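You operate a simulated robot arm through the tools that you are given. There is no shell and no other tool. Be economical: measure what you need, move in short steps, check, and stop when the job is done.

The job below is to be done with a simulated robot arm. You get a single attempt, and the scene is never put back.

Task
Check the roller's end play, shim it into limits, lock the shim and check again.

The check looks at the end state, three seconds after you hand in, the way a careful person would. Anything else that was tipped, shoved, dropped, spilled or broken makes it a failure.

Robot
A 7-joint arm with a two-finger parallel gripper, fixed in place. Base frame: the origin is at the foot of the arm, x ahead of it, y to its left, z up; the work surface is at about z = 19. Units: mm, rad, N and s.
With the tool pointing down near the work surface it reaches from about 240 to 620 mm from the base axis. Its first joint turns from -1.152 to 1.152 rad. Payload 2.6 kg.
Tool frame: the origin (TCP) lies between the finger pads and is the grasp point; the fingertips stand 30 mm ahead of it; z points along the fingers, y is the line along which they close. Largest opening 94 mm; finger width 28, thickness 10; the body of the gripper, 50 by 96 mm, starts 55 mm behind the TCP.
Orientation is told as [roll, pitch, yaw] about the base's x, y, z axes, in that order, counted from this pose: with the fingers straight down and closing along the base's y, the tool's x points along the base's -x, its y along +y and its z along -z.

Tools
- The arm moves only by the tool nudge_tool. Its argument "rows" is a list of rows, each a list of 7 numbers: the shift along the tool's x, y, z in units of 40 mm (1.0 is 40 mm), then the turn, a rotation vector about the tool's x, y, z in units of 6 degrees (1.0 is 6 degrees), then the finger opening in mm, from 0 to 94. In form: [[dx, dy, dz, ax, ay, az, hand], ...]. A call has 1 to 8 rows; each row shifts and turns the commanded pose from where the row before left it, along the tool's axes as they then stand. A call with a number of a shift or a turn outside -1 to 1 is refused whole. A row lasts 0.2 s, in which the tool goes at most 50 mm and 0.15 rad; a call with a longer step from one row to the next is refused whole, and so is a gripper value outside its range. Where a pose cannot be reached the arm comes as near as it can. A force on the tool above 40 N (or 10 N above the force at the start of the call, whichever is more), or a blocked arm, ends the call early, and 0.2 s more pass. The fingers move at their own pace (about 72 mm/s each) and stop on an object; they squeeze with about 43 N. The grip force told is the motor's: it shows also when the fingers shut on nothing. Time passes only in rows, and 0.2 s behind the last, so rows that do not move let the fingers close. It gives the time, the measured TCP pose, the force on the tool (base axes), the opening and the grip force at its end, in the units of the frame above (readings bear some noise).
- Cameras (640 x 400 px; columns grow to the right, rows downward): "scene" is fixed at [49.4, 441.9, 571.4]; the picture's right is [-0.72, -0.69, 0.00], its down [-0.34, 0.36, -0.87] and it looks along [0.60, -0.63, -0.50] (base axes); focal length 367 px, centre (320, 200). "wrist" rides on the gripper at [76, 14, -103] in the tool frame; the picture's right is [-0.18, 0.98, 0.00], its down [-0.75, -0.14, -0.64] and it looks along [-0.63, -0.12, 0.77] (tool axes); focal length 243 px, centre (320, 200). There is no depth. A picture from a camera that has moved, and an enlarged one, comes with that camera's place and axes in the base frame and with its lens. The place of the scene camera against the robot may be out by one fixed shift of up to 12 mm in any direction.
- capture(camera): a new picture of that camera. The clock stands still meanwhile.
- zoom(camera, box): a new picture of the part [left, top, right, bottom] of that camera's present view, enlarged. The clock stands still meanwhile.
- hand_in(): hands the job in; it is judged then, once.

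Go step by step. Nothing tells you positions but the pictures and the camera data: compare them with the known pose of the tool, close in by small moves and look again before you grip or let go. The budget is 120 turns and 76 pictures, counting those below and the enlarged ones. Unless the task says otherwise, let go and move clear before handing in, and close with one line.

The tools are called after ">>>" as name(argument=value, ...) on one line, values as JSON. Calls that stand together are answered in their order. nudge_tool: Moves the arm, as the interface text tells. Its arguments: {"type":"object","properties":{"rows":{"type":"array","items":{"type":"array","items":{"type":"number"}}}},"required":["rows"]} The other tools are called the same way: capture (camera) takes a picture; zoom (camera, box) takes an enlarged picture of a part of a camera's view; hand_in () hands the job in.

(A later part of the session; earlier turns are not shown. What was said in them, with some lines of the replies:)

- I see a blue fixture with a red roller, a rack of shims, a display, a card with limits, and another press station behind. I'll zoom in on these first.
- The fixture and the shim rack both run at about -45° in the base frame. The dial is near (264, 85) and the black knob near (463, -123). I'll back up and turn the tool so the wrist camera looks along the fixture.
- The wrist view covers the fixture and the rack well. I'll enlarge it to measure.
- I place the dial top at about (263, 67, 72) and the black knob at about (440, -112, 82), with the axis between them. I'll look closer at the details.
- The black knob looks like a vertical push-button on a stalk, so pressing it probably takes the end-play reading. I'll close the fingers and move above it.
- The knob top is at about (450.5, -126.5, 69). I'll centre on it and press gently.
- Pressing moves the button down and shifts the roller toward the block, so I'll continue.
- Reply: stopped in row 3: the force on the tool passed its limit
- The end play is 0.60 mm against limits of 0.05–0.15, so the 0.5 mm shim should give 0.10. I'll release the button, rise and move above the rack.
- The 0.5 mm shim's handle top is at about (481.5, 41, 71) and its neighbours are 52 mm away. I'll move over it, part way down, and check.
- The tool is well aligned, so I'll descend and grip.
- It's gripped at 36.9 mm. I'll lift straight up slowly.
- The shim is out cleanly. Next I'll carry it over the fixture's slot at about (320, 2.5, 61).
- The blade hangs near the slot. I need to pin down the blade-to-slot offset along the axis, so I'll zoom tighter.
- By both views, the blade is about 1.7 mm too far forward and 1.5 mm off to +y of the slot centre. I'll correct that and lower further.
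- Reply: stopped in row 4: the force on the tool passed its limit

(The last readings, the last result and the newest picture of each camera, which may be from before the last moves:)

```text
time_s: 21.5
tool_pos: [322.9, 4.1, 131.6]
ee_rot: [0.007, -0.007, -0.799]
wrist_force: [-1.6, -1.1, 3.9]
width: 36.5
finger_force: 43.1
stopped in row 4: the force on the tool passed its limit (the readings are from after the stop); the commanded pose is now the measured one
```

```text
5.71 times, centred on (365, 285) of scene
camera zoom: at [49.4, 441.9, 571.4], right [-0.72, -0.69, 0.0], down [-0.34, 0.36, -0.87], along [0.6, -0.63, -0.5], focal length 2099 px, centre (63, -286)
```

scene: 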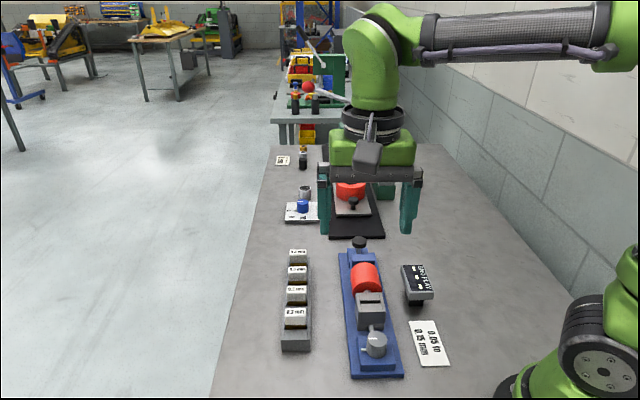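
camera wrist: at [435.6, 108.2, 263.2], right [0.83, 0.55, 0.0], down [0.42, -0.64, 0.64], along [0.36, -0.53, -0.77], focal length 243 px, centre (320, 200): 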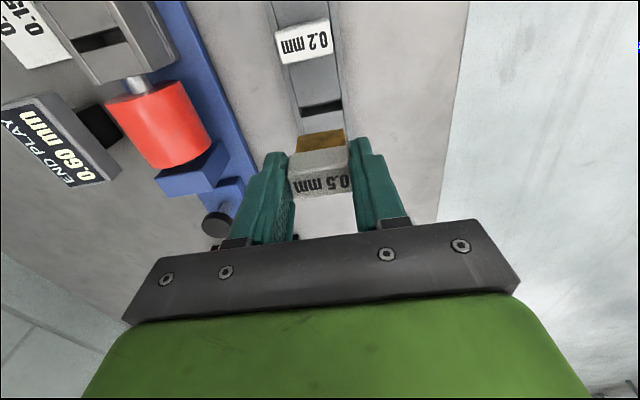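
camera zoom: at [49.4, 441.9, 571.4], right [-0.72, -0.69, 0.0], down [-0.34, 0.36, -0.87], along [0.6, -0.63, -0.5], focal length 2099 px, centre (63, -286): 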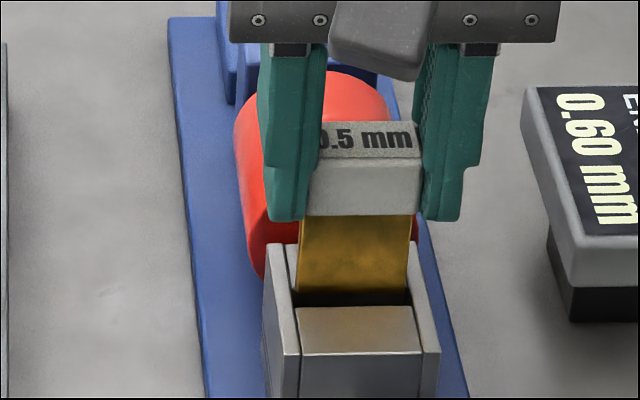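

The blade touched something, probably the far slot edge. I'll raise slightly and look.

>>> nudge_tool(rows=[[0, 0, -0.08, 0, 0, 0, 10], [0, 0, 0, 0, 0, 0, 10]])

>>> zoom(camera="wrist", box=[270, 70, 370, 170])

>>> zoom(camera="scene", box=[345, 265, 385, 305])

```text
time_s: 22.1
tool_pos: [320.8, 3.8, 134.7]
ee_rot: [0.007, -0.005, -0.796]
wrist_force: [-0.1, 0.5, -0.2]
width: 36.7
finger_force: 43.4
```

```text
4.00 times, centred on (320, 120) of wrist
camera zoom: at [276.8, 67.7, 237.0], right [0.83, 0.55, 0.01], down [0.42, -0.64, 0.65], along [0.36, -0.53, -0.76], focal length 970 px, centre (320, 520)
```

zoom: 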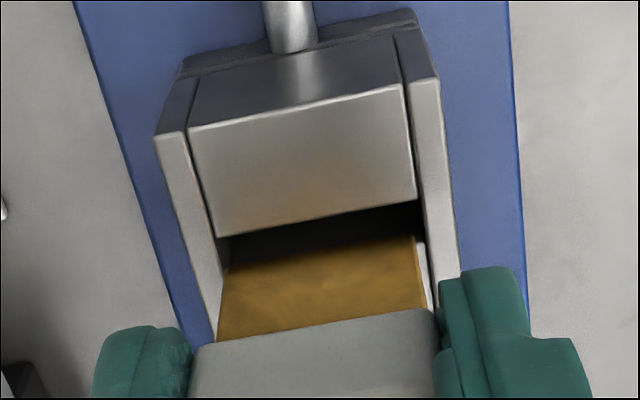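

```text
10.00 times, centred on (365, 285) of scene
camera zoom: at [49.4, 441.9, 571.4], right [-0.72, -0.69, 0.0], down [-0.34, 0.36, -0.87], along [0.6, -0.63, -0.5], focal length 3673 px, centre (-130, -650)
```

zoom: 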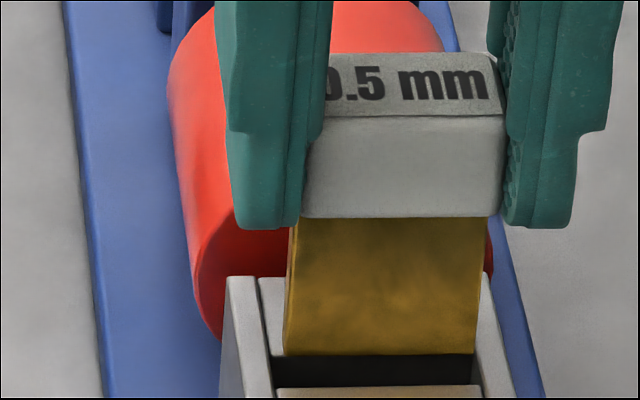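

Both views say to shift about 0.6 mm to +y and about 1.5 mm back toward the dial.

>>> nudge_tool(rows=[[0.035, 0.015, 0, 0, 0, 0, 10], [0, 0, 0, 0, 0, 0, 10], [0, 0, 0.06, 0, 0, 0, 10], [0, 0, 0.06, 0, 0, 0, 10], [0, 0, 0.06, 0, 0, 0, 10], [0, 0, 0.06, 0, 0, 0, 10]])

>>> zoom(camera="scene", box=[345, 265, 385, 305])

```text
time_s: 23.2
tool_pos: [322.0, 4.3, 132.4]
ee_rot: [0.011, -0.009, -0.802]
wrist_force: [-1.6, 0.4, 4.3]
width: 36.9
finger_force: 42.5
stopped in row 5: the force on the tool passed its limit (the readings are from after the stop); the commanded pose is now the measured one
```

```text
10.00 times, centred on (365, 285) of scene
camera zoom: at [49.4, 441.9, 571.4], right [-0.72, -0.69, 0.0], down [-0.34, 0.36, -0.87], along [0.6, -0.63, -0.5], focal length 3673 px, centre (-130, -650)
```

zoom: 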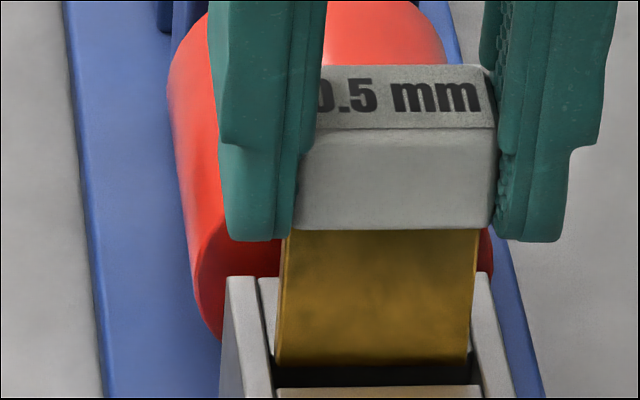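

The blade is now inside the slot gap along the axis but touching the +y rail. I'll raise slightly, shift 1.3 mm to -y, and look again before descending.

>>> nudge_tool(rows=[[0, 0, -0.06, 0, 0, 0, 10], [0.018, -0.033, 0, 0, 0, 0, 10], [0, 0, 0, 0, 0, 0, 10]])

>>> zoom(camera="scene", box=[345, 265, 385, 305])

```text
time_s: 24.0
tool_pos: [320.1, 3.3, 132.5]
ee_rot: [0.01, -0.007, -0.803]
wrist_force: [0.6, -0.4, -0.5]
width: 37.0
finger_force: 42.6
```

```text
10.00 times, centred on (365, 285) of scene
camera zoom: at [49.4, 441.9, 571.4], right [-0.72, -0.69, 0.0], down [-0.34, 0.36, -0.87], along [0.6, -0.63, -0.5], focal length 3673 px, centre (-130, -650)
```

zoom: 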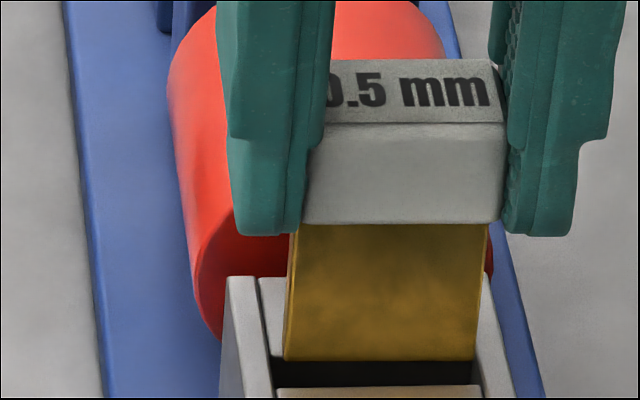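

>>> nudge_tool(rows=[[0.01, 0.01, 0, 0, 0, 0, 10], [0, 0, 0.05, 0, 0, 0, 10], [0, 0, 0.05, 0, 0, 0, 10], [0, 0, 0.05, 0, 0, 0, 10], [0, 0, 0.05, 0, 0, 0, 10], [0, 0, 0.05, 0, 0, 0, 10]])

>>> zoom(camera="scene", box=[345, 265, 385, 305])

```text
time_s: 25.4
tool_pos: [320.0, 4.9, 123.6]
ee_rot: [0.009, -0.006, -0.804]
wrist_force: [0.0, -0.1, -1.1]
width: 36.7
finger_force: 43.3
```

```text
10.00 times, centred on (365, 285) of scene
camera zoom: at [49.4, 441.9, 571.4], right [-0.72, -0.69, 0.0], down [-0.34, 0.36, -0.87], along [0.6, -0.63, -0.5], focal length 3673 px, centre (-130, -650)
```

zoom: 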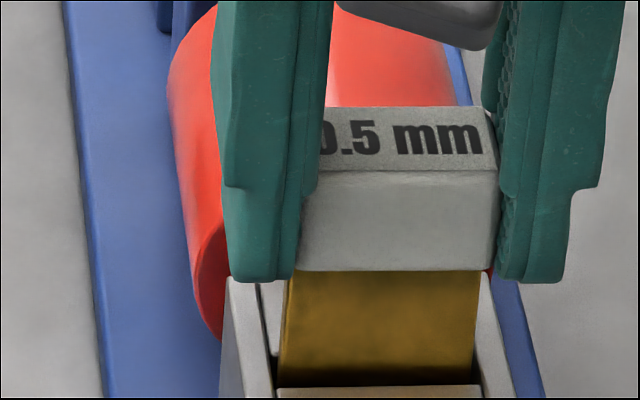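

The blade is in the slot. I'll continue down in small steps.

>>> nudge_tool(rows=[[0, 0, 0.06, 0, 0, 0, 10], [0, 0, 0.06, 0, 0, 0, 10], [0, 0, 0.06, 0, 0, 0, 10], [0, 0, 0.06, 0, 0, 0, 10], [0, 0, 0.06, 0, 0, 0, 10]])

>>> zoom(camera="scene", box=[335, 260, 395, 320])

```text
time_s: 26.6
tool_pos: [319.5, 4.1, 112.4]
ee_rot: [0.01, -0.006, -0.803]
wrist_force: [-1.5, 2.5, -0.1]
width: 36.7
finger_force: 43.1
```

```text
6.67 times, centred on (365, 290) of scene
camera zoom: at [49.4, 441.9, 571.4], right [-0.72, -0.69, 0.0], down [-0.34, 0.36, -0.87], along [0.6, -0.63, -0.5], focal length 2448 px, centre (20, -400)
```

zoom: 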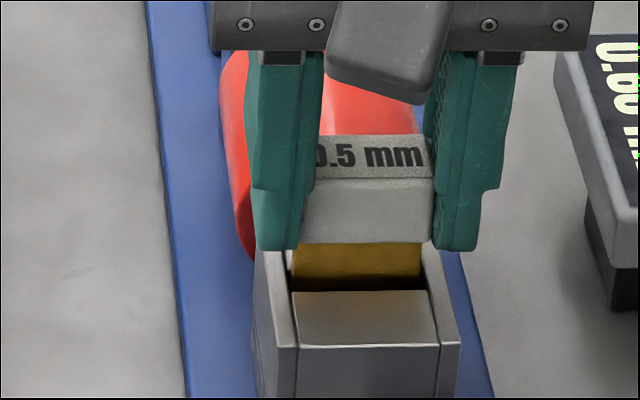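

>>> nudge_tool(rows=[[0, 0, 0.05, 0, 0, 0, 10], [0, 0, 0.05, 0, 0, 0, 10], [0, 0, 0.05, 0, 0, 0, 10], [0, 0, 0.05, 0, 0, 0, 10]])

>>> zoom(camera="scene", box=[335, 260, 395, 320])

```text
time_s: 27.6
tool_pos: [321.3, 5.5, 102.5]
ee_rot: [0.012, -0.007, -0.802]
wrist_force: [-2.3, 2.9, 1.1]
width: 36.8
finger_force: 43.3
```

```text
6.67 times, centred on (365, 290) of scene
camera zoom: at [49.4, 441.9, 571.4], right [-0.72, -0.69, 0.0], down [-0.34, 0.36, -0.87], along [0.6, -0.63, -0.5], focal length 2448 px, centre (20, -400)
```

zoom: 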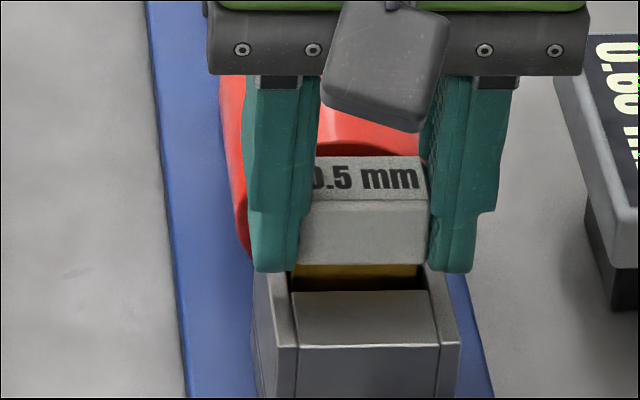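

>>> nudge_tool(rows=[[0.015, 0, 0.04, 0, 0, 0, 10], [0, 0, 0.04, 0, 0, 0, 10], [0, 0, 0.04, 0, 0, 0, 10], [0, 0, 0.04, 0, 0, 0, 10]])

>>> zoom(camera="scene", box=[335, 260, 395, 320])

```text
time_s: 28.7
tool_pos: [319.4, 5.2, 98.8]
ee_rot: [0.012, -0.007, -0.806]
wrist_force: [-3.0, 0.2, 6.8]
width: 37.0
finger_force: 43.6
stopped in row 4: the force on the tool passed its limit (the readings are from after the stop); the commanded pose is now the measured one
```

```text
6.67 times, centred on (365, 290) of scene
camera zoom: at [49.4, 441.9, 571.4], right [-0.72, -0.69, 0.0], down [-0.34, 0.36, -0.87], along [0.6, -0.63, -0.5], focal length 2448 px, centre (20, -400)
```

zoom: 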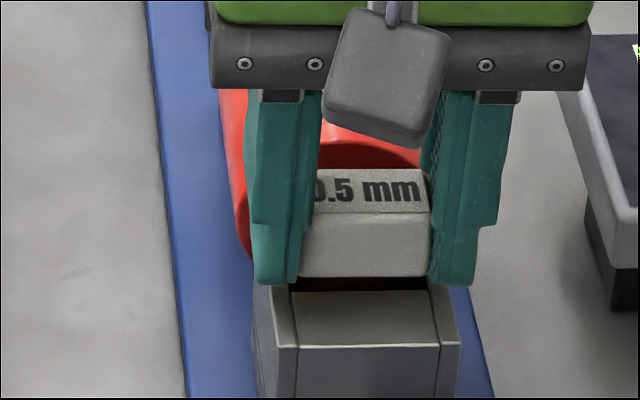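

It has contacted the bottom and looks seated. I'll release gently and rise.

>>> nudge_tool(rows=[[0, 0, 0, 0, 0, 0, 45], [0, 0, 0, 0, 0, 0, 60], [0, 0, -0.3, 0, 0, 0, 60], [0, 0, -0.8, 0, 0, 0, 60], [0, 0, -0.8, 0, 0, 0, 60], [0, 0, 0, 0, 0, 0, 60]])

>>> zoom(camera="scene", box=[325, 240, 415, 330])

>>> zoom(camera="wrist", box=[220, 0, 420, 200])

```text
time_s: 30.1
tool_pos: [318.6, 4.7, 173.4]
ee_rot: [0.012, -0.008, -0.806]
wrist_force: [0.2, -0.3, -1.0]
width: 60.2
finger_force: 0.0
```

```text
4.44 times, centred on (370, 285) of scene
camera zoom: at [49.4, 441.9, 571.4], right [-0.72, -0.69, 0.0], down [-0.34, 0.36, -0.87], along [0.6, -0.63, -0.5], focal length 1632 px, centre (98, -178)
```

zoom: 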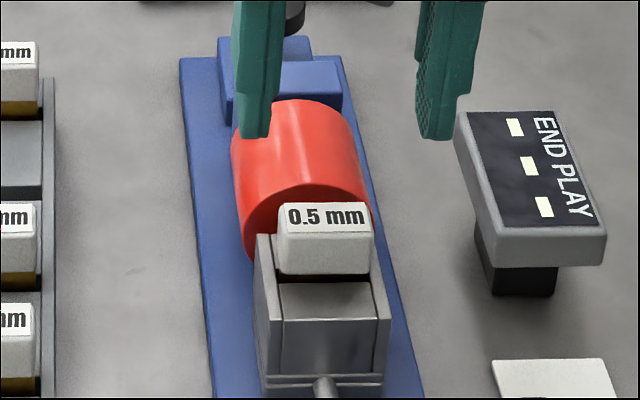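

```text
2.00 times, centred on (320, 100) of wrist
camera zoom: at [274.1, 68.1, 276.8], right [0.84, 0.55, 0.01], down [0.41, -0.64, 0.65], along [0.36, -0.53, -0.76], focal length 485 px, centre (320, 400)
```

zoom: 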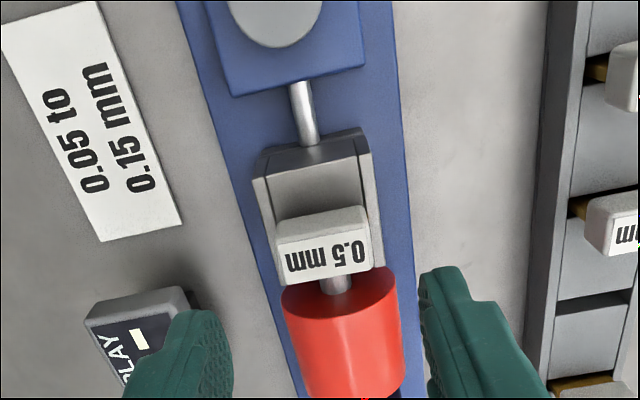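

The shim is in and the display has reset. Next is the lock dial, so I'll move above it.

>>> nudge_tool(rows=[[0.7, 0.022, 0, 0, 0, 0, 60], [0.7, 0.022, 0.2, 0, 0, 0, 70], [0.7, 0.022, 0.4, 0, 0, 0, 70], [0, 0, 0, 0, 0, 0, 70]])

>>> zoom(camera="wrist", box=[200, 20, 440, 220])

>>> zoom(camera="scene", box=[320, 260, 440, 380])

```text
time_s: 31.1
tool_pos: [260.8, 67.5, 149.7]
ee_rot: [0.012, -0.009, -0.806]
wrist_force: [-0.5, -0.5, 0.6]
width: 69.9
finger_force: 0.1
```

```text
2.00 times, centred on (320, 120) of wrist
camera zoom: at [216.5, 131.3, 252.7], right [0.84, 0.55, 0.01], down [0.41, -0.64, 0.65], along [0.36, -0.54, -0.76], focal length 485 px, centre (320, 360)
```

zoom: 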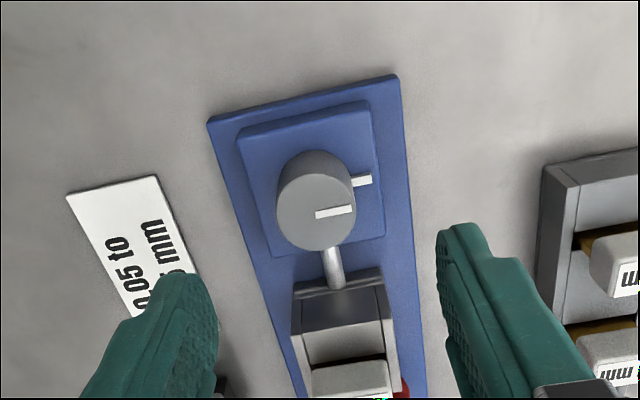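

```text
3.33 times, centred on (380, 320) of scene
camera zoom: at [49.4, 441.9, 571.4], right [-0.72, -0.69, 0.0], down [-0.34, 0.36, -0.87], along [0.6, -0.63, -0.5], focal length 1224 px, centre (120, -200)
```

zoom: 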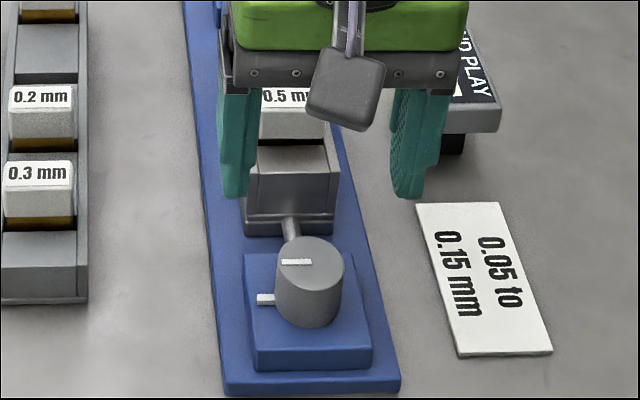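

>>> nudge_tool(rows=[[-0.1, -0.068, 0.3, 0, 0, 0, 70], [0, 0, 0.5, 0, 0, 0, 70], [0, 0, 0.25, 0, 0, 0, 70], [0, 0, 0, 0, 0, 0, 70]])

>>> zoom(camera="wrist", box=[200, 20, 440, 220])

>>> zoom(camera="scene", box=[320, 270, 440, 380])

```text
time_s: 32.1
tool_pos: [264.0, 63.7, 109.5]
ee_rot: [0.012, -0.006, -0.805]
wrist_force: [0.6, 0.2, -0.3]
width: 69.7
finger_force: 0.2
```

```text
2.00 times, centred on (320, 120) of wrist
camera zoom: at [219.3, 128.3, 212.4], right [0.84, 0.55, 0.01], down [0.41, -0.64, 0.65], along [0.36, -0.54, -0.76], focal length 485 px, centre (320, 360)
```

zoom: 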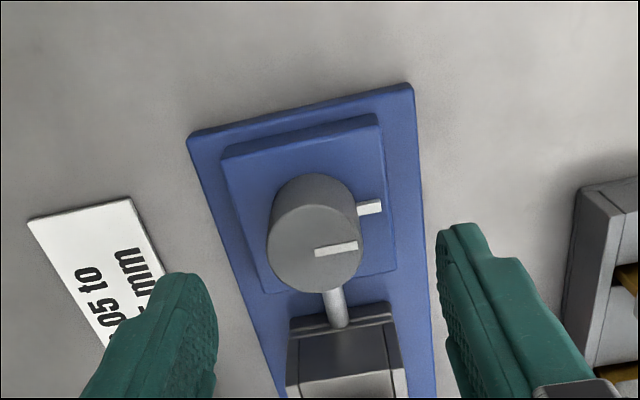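

```text
3.64 times, centred on (380, 325) of scene
camera zoom: at [49.4, 441.9, 571.4], right [-0.72, -0.69, 0.0], down [-0.34, 0.36, -0.87], along [0.6, -0.63, -0.5], focal length 1336 px, centre (102, -254)
```

zoom: 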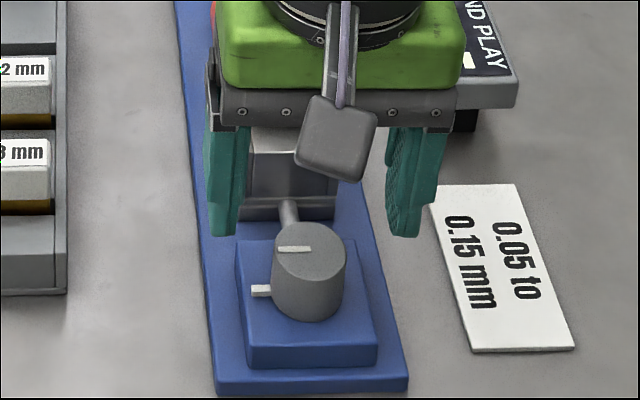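

>>> nudge_tool(rows=[[0, -0.05, 0.2, 0, 0, 0, 70], [0, 0, 0.2, 0, 0, 0, 70], [0, 0, 0.2, 0, 0, 0, 60], [0, 0, 0, 0, 0, 0, 50]])

>>> zoom(camera="wrist", box=[220, 60, 420, 220])

>>> zoom(camera="scene", box=[330, 290, 430, 380])

```text
time_s: 33.1
tool_pos: [264.8, 61.3, 83.4]
ee_rot: [0.01, -0.008, -0.805]
wrist_force: [0.4, 0.3, 0.8]
width: 50.1
finger_force: 0.1
```

```text
2.50 times, centred on (320, 140) of wrist
camera zoom: at [220.0, 126.5, 186.5], right [0.84, 0.55, 0.01], down [0.41, -0.64, 0.65], along [0.36, -0.54, -0.76], focal length 606 px, centre (320, 350)
```

zoom: 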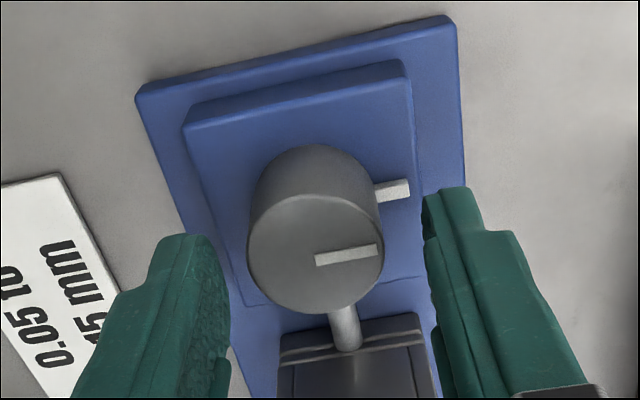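

```text
4.44 times, centred on (380, 335) of scene
camera zoom: at [49.4, 441.9, 571.4], right [-0.72, -0.69, 0.0], down [-0.34, 0.36, -0.87], along [0.6, -0.63, -0.5], focal length 1632 px, centre (53, -400)
```

zoom: 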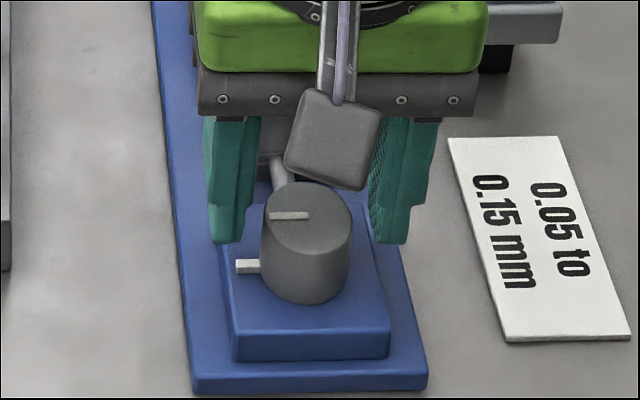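

The dial top is at about z = 59, nearly centred. I'll shift slightly, lower 10 mm and grip.

>>> nudge_tool(rows=[[0.02, -0.035, 0.12, 0, 0, 0, 50], [0, 0, 0.14, 0, 0, 0, 50], [0, 0, 0, 0, 0, 0, 36], [0, 0, 0, 0, 0, 0, 20], [0, 0, 0, 0, 0, 0, 20]])

>>> zoom(camera="wrist", box=[220, 60, 420, 220])

```text
time_s: 34.3
tool_pos: [264.5, 60.7, 72.9]
ee_rot: [0.014, -0.008, -0.804]
wrist_force: [11.1, 8.4, -10.4]
width: 33.6
finger_force: 44.8
```

```text
2.50 times, centred on (320, 140) of wrist
camera zoom: at [219.1, 125.3, 175.7], right [0.84, 0.55, 0.01], down [0.41, -0.64, 0.65], along [0.36, -0.53, -0.76], focal length 606 px, centre (320, 350)
```

zoom: 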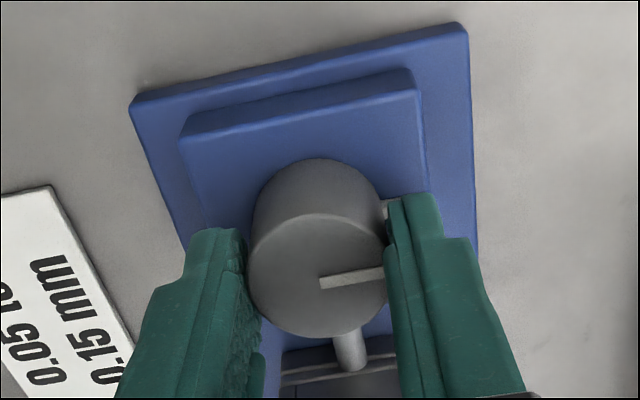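

>>> nudge_tool(rows=[[0.025, 0.02, 0, 0, 0, 0, 20], [0, 0, 0, 0, 0, 0, 20]])

>>> nudge_tool(rows=[[0, 0, 0, 0, 0, 0.8, 20], [0, 0, 0, 0, 0, 0.8, 20], [0, 0, 0, 0, 0, 0.8, 20]])

>>> zoom(camera="scene", box=[330, 290, 430, 380])

```text
time_s: 34.9
tool_pos: [264.1, 60.5, 72.6]
ee_rot: [0.012, -0.01, -0.805]
wrist_force: [23.0, -9.7, -24.9]
width: 33.8
finger_force: 45.0
```

```text
time_s: 35.7
tool_pos: [261.2, 64.4, 72.7]
ee_rot: [0.013, -0.005, -1.053]
wrist_force: [0.4, 5.8, 2.5]
width: 33.3
finger_force: 45.1
```

```text
4.44 times, centred on (380, 335) of scene
camera zoom: at [49.3, 441.9, 571.4], right [-0.72, -0.69, 0.0], down [-0.34, 0.36, -0.87], along [0.6, -0.63, -0.5], focal length 1632 px, centre (53, -400)
```

zoom: 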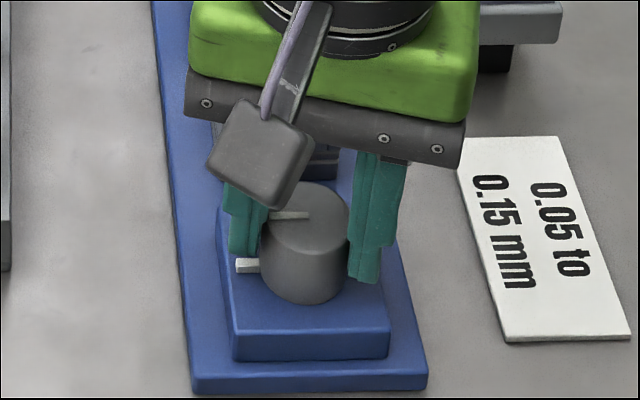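

The fingers slid around and the dial stayed put, so it's against a stop clockwise. I'll turn counter-clockwise instead.

>>> nudge_tool(rows=[[0, 0, 0, 0, 0, -0.8, 20], [0, 0, 0, 0, 0, -0.8, 20], [0, 0, 0, 0, 0, -0.8, 20], [0, 0, 0, 0, 0, -0.8, 20], [0, 0, 0, 0, 0, -0.8, 20], [0, 0, 0, 0, 0, -0.8, 20], [0, 0, 0, 0, 0, 0, 20]])

>>> zoom(camera="scene", box=[330, 290, 430, 380])

```text
time_s: 37.3
tool_pos: [260.9, 62.3, 73.7]
ee_rot: [0.008, -0.011, -0.552]
wrist_force: [-2.5, 20.0, -11.4]
width: 33.4
finger_force: 44.9
```

```text
4.44 times, centred on (380, 335) of scene
camera zoom: at [49.4, 441.9, 571.4], right [-0.72, -0.69, 0.0], down [-0.34, 0.36, -0.87], along [0.6, -0.63, -0.5], focal length 1632 px, centre (53, -400)
```

zoom: 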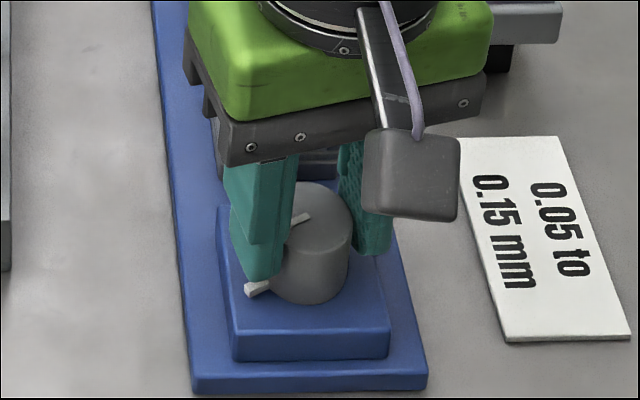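

The dial turns counter-clockwise and its side pointer turns with it. I'll continue.

>>> nudge_tool(rows=[[0, 0, 0, 0, 0, -0.8, 20], [0, 0, 0, 0, 0, -0.8, 20], [0, 0, 0, 0, 0, -0.8, 20], [0, 0, 0, 0, 0, -0.8, 20], [0, 0, 0, 0, 0, -0.8, 20], [0, 0, 0, 0, 0, 0, 20]])

>>> zoom(camera="scene", box=[330, 250, 430, 380])

```text
time_s: 38.7
tool_pos: [261.1, 61.9, 72.6]
ee_rot: [0.004, -0.013, -0.134]
wrist_force: [-22.2, 15.3, 26.4]
width: 33.2
finger_force: 44.7
```

```text
3.08 times, centred on (380, 315) of scene
camera zoom: at [49.3, 441.8, 571.4], right [-0.72, -0.69, 0.0], down [-0.34, 0.36, -0.87], along [0.6, -0.63, -0.5], focal length 1130 px, centre (135, -154)
```

zoom: 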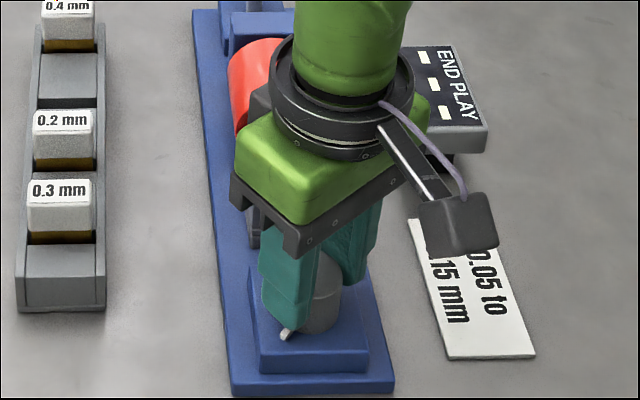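

The rotation is working and the lateral load is growing, so I'll relieve it slightly and carry on.

>>> nudge_tool(rows=[[0.025, 0.015, -0.02, 0, 0, 0, 20], [0, 0, 0, 0, 0, -0.8, 20], [0, 0, 0, 0, 0, -0.8, 20], [0, 0, 0, 0, 0, -0.8, 20], [0, 0, 0, 0, 0, 0, 20]])

```text
time_s: 39.9
tool_pos: [260.8, 61.6, 73.6]
ee_rot: [0.001, -0.014, 0.117]
wrist_force: [-2.8, -5.1, -10.1]
width: 33.0
finger_force: 44.8
```

>>> nudge_tool(rows=[[0, 0, 0, 0, 0, -0.8, 20], [0, 0, 0, 0, 0, -0.8, 20], [0, 0, 0, 0, 0, -0.8, 20], [0, 0, 0, 0, 0, -0.8, 20], [0, 0, 0, 0, 0, 0, 20]])

```text
time_s: 40.5
tool_pos: [262.2, 60.8, 73.8]
ee_rot: [-0.006, -0.014, 0.25]
wrist_force: [2.2, -0.5, -1.3]
width: 33.3
finger_force: 44.9
stopped in row 2: the force on the tool passed its limit (the readings are from after the stop); the commanded pose is now the measured one
```

>>> zoom(camera="wrist", box=[220, 60, 420, 220])

```text
2.50 times, centred on (320, 140) of wrist
camera zoom: at [182.1, 56.0, 175.8], right [-0.06, 1.0, 0.0], down [0.76, 0.05, 0.65], along [0.65, 0.04, -0.76], focal length 606 px, centre (320, 350)
```

zoom: 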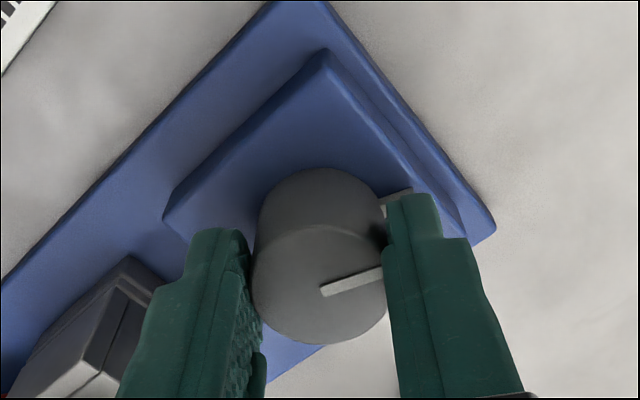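

>>> nudge_tool(rows=[[0, 0, 0, 0, 0, -0.6, 20], [0, 0, 0, 0, 0, -0.6, 20], [0, 0, 0, 0, 0, 0, 20]])

```text
time_s: 41.3
tool_pos: [261.3, 61.6, 73.9]
ee_rot: [-0.004, -0.016, 0.377]
wrist_force: [7.8, 3.5, -2.8]
width: 33.3
finger_force: 44.5
```

>>> nudge_tool(rows=[[0, 0, 0, 0, 0, -0.6, 20], [0, 0, 0, 0, 0, -0.6, 20], [0, 0, 0, 0, 0, -0.6, 20], [0, 0, 0, 0, 0, 0, 20]])

```text
time_s: 42.3
tool_pos: [260.8, 60.7, 73.2]
ee_rot: [-0.008, -0.015, 0.566]
wrist_force: [6.4, -1.1, -5.1]
width: 33.3
finger_force: 44.9
```

>>> nudge_tool(rows=[[0, 0, 0, 0, 0, -0.6, 20], [0, 0, 0, 0, 0, -0.6, 20], [0, 0, 0, 0, 0, -0.6, 20], [0, 0, 0, 0, 0, -0.5, 20], [0, 0, 0, 0, 0, 0, 20]])

>>> zoom(camera="wrist", box=[180, 60, 420, 220])

```text
time_s: 43.5
tool_pos: [262.4, 60.6, 72.4]
ee_rot: [-0.013, -0.009, 0.804]
wrist_force: [10.8, -28.6, -5.0]
width: 33.5
finger_force: 44.8
```

```text
2.50 times, centred on (300, 140) of wrist
camera zoom: at [196.7, 15.4, 175.8], right [-0.58, 0.82, -0.01], down [0.62, 0.45, 0.65], along [0.53, 0.37, -0.76], focal length 606 px, centre (370, 350)
```

zoom: 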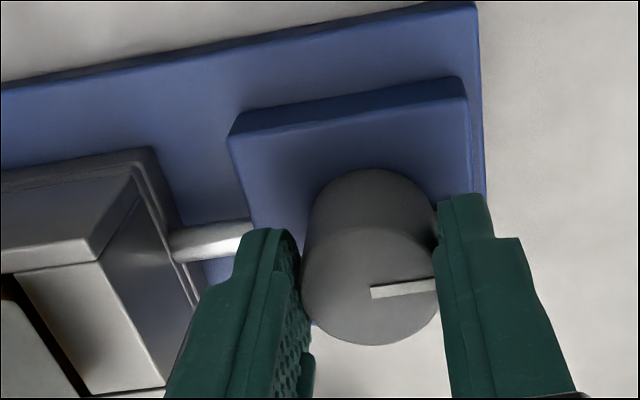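

The dial line now lies along the fixture axis, a 90° turn, and the load suggests the end stop. I'll release and rise.

>>> nudge_tool(rows=[[0, 0, 0, 0, 0, 0, 42], [0, 0, 0, 0, 0, 0, 42], [0, 0, -0.3, 0, 0, 0, 42], [0, 0, -0.9, 0, 0, 0, 42], [0, 0, -0.9, 0, 0, 0, 42], [0, 0, -0.9, 0, 0, 0, 42], [0, 0, 0, 0, 0, 0, 42]])

>>> zoom(camera="scene", box=[325, 250, 425, 370])

```text
time_s: 45.1
tool_pos: [260.4, 58.9, 195.8]
ee_rot: [-0.012, -0.008, 0.805]
wrist_force: [0.3, 0.0, -0.2]
width: 42.1
finger_force: 0.0
```

```text
3.33 times, centred on (375, 310) of scene
camera zoom: at [49.4, 441.9, 571.4], right [-0.72, -0.69, 0.0], down [-0.34, 0.36, -0.87], along [0.6, -0.63, -0.5], focal length 1224 px, centre (137, -167)
```

zoom: 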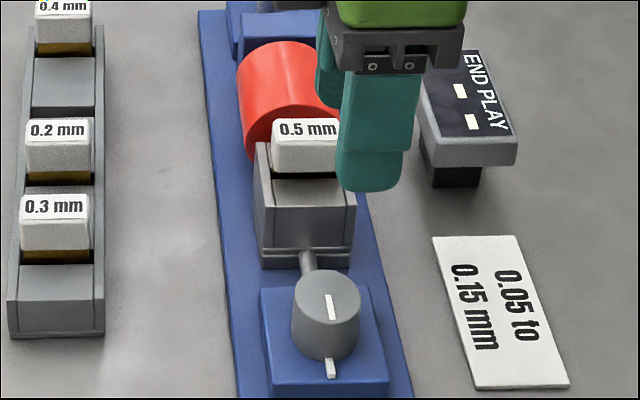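

The lock pointer has turned fully and the shim is held. I'll turn back to the known-good pose and close the fingers to re-check with the button.

>>> nudge_tool(rows=[[0, 0, 0, 0, 0, 0.958, 0], [0, 0, 0, 0, 0, 0.958, 0], [0, 0, 0, 0, 0, 0.958, 0], [0, 0, 0, 0, 0, 0.958, 0], [0, 0, 0, 0, 0, 0.958, 0], [0, 0, 0, 0, 0, 0.958, 0], [0, 0, 0, 0, 0, 0.958, 0], [0, 0, 0, 0, 0, 0.958, 0]])

>>> nudge_tool(rows=[[0, 0, 0, 0, 0, 0.958, 0], [0, 0, 0, 0, 0, 0.958, 0], [0, 0, 0, 0, 0, 0.958, 0], [0, 0, 0, 0, 0, 0.958, 0], [0, 0, 0, 0, 0, 0.958, 0], [0, 0, 0, 0, 0, 0.958, 0], [0, 0, 0, 0, 0, 0.958, 0], [0, 0, 0, 0, 0, 0.958, 0]])

```text
time_s: 46.9
tool_pos: [260.5, 61.9, 193.6]
ee_rot: [-0.001, -0.013, 0.0]
wrist_force: [0.4, -1.1, 0.5]
width: 0.0
finger_force: 33.0
```

```text
time_s: 48.7
tool_pos: [259.5, 62.1, 193.1]
ee_rot: [0.012, -0.01, -0.804]
wrist_force: [0.0, -0.8, 0.6]
width: 0.2
finger_force: 32.9
```

>>> nudge_tool(rows=[[-0.841, 0.025, 0, 0, 0, 0, 0], [-0.841, 0.025, 0, 0, 0, 0, 0], [-0.841, 0.025, 0, 0, 0, 0, 0], [-0.841, 0.025, 0, 0, 0, 0, 0], [-0.841, 0.025, 0, 0, 0, 0, 0], [-0.841, 0.025, 0, 0, 0, 0, 0], [-0.841, 0.025, 0, 0, 0, 0, 0], [-0.841, 0.025, 0, 0, 0, 0, 0]])

>>> nudge_tool(rows=[[0, 0, 0.6, 0, 0, 0, 0], [0, 0, 0.6, 0, 0, 0, 0], [0, 0, 0.5, 0, 0, 0, 0], [0, 0, 0.3, 0, 0, 0, 0], [0, 0, 0, 0, 0, 0, 0]])

>>> zoom(camera="scene", box=[330, 210, 440, 310])

```text
time_s: 50.5
tool_pos: [455.5, -126.2, 194.1]
ee_rot: [0.013, -0.01, -0.8]
wrist_force: [-0.2, 0.1, 0.1]
width: 0.0
finger_force: 32.9
```

```text
time_s: 51.7
tool_pos: [453.5, -127.4, 116.1]
ee_rot: [0.011, -0.01, -0.802]
wrist_force: [0.3, -0.3, 0.8]
width: 0.0
finger_force: 33.0
```

```text
4.00 times, centred on (385, 260) of scene
camera zoom: at [49.4, 441.9, 571.4], right [-0.72, -0.69, 0.0], down [-0.34, 0.36, -0.87], along [0.6, -0.63, -0.5], focal length 1469 px, centre (60, -40)
```

zoom: 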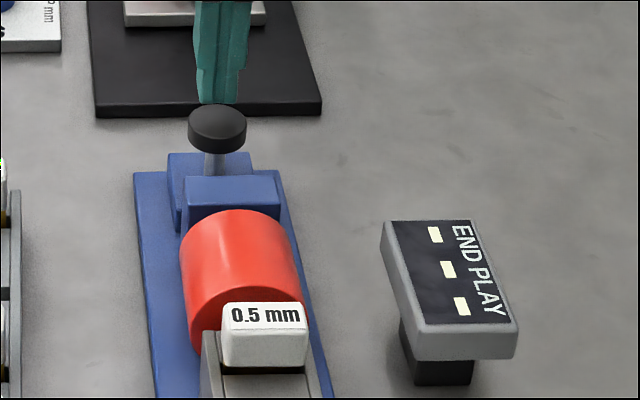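

The fingers are aligned over the button, so I'll press until it stops.

>>> nudge_tool(rows=[[0, 0, 0.3, 0, 0, 0, 0], [0, 0, 0.1, 0, 0, 0, 0], [0, 0, 0.05, 0, 0, 0, 0], [0, 0, 0.05, 0, 0, 0, 0], [0, 0, 0.05, 0, 0, 0, 0], [0, 0, 0.05, 0, 0, 0, 0], [0, 0, 0.05, 0, 0, 0, 0], [0, 0, 0.05, 0, 0, 0, 0]])

>>> zoom(camera="scene", box=[330, 210, 440, 310])

```text
time_s: 52.9
tool_pos: [456.0, -125.1, 99.3]
ee_rot: [0.018, -0.017, -0.802]
wrist_force: [-5.9, 2.2, 10.6]
width: 0.1
finger_force: 32.7
stopped in row 5: the force on the tool passed its limit (the readings are from after the stop); the commanded pose is now the measured one
```

```text
4.00 times, centred on (385, 260) of scene
camera zoom: at [49.3, 441.9, 571.4], right [-0.72, -0.69, 0.0], down [-0.34, 0.36, -0.87], along [0.6, -0.63, -0.5], focal length 1469 px, centre (60, -40)
```

zoom: 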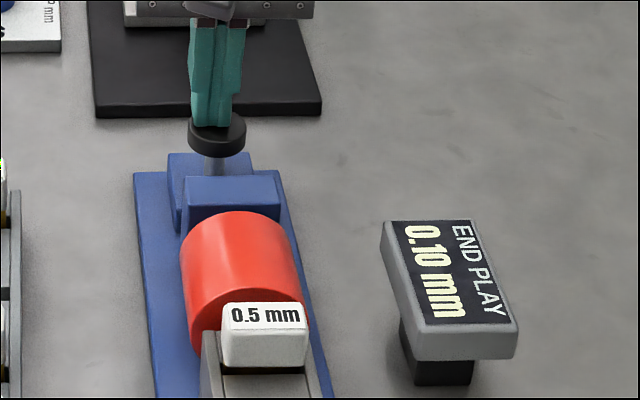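

The reading is 0.10 mm, within limits. I'll rise clear and take a last look.

>>> nudge_tool(rows=[[0, 0, -0.3, 0, 0, 0, 0], [0, 0, -0.9, 0, 0, 0, 0], [0, 0, -0.9, 0, 0, 0, 0], [0, 0, -0.9, 0, 0, 0, 20], [0, 0, -0.9, 0, 0, 0, 40], [0, 0, 0, 0, 0, 0, 40]])

>>> capture(camera="scene")

```text
time_s: 54.2
tool_pos: [454.5, -124.1, 255.4]
ee_rot: [0.014, -0.017, -0.8]
wrist_force: [-0.4, -0.7, -0.8]
width: 39.8
finger_force: 0.0
```

```text
3 pictures are left
```

scene: 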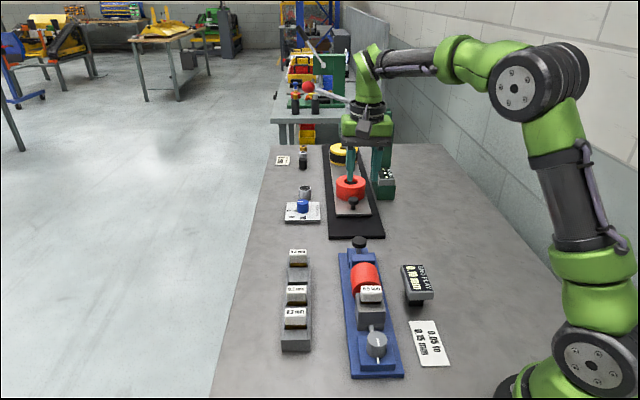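

The display still reads 0.10 mm, the shim is locked, the arm is clear and nothing else was disturbed. I'm handing in.

>>> hand_in()

```text
The job is handed in.
```

The roller's end play measured 0.60 mm, so I fitted and locked the 0.5 mm shim; the re-check read 0.10 mm, inside the 0.05–0.15 mm limits.
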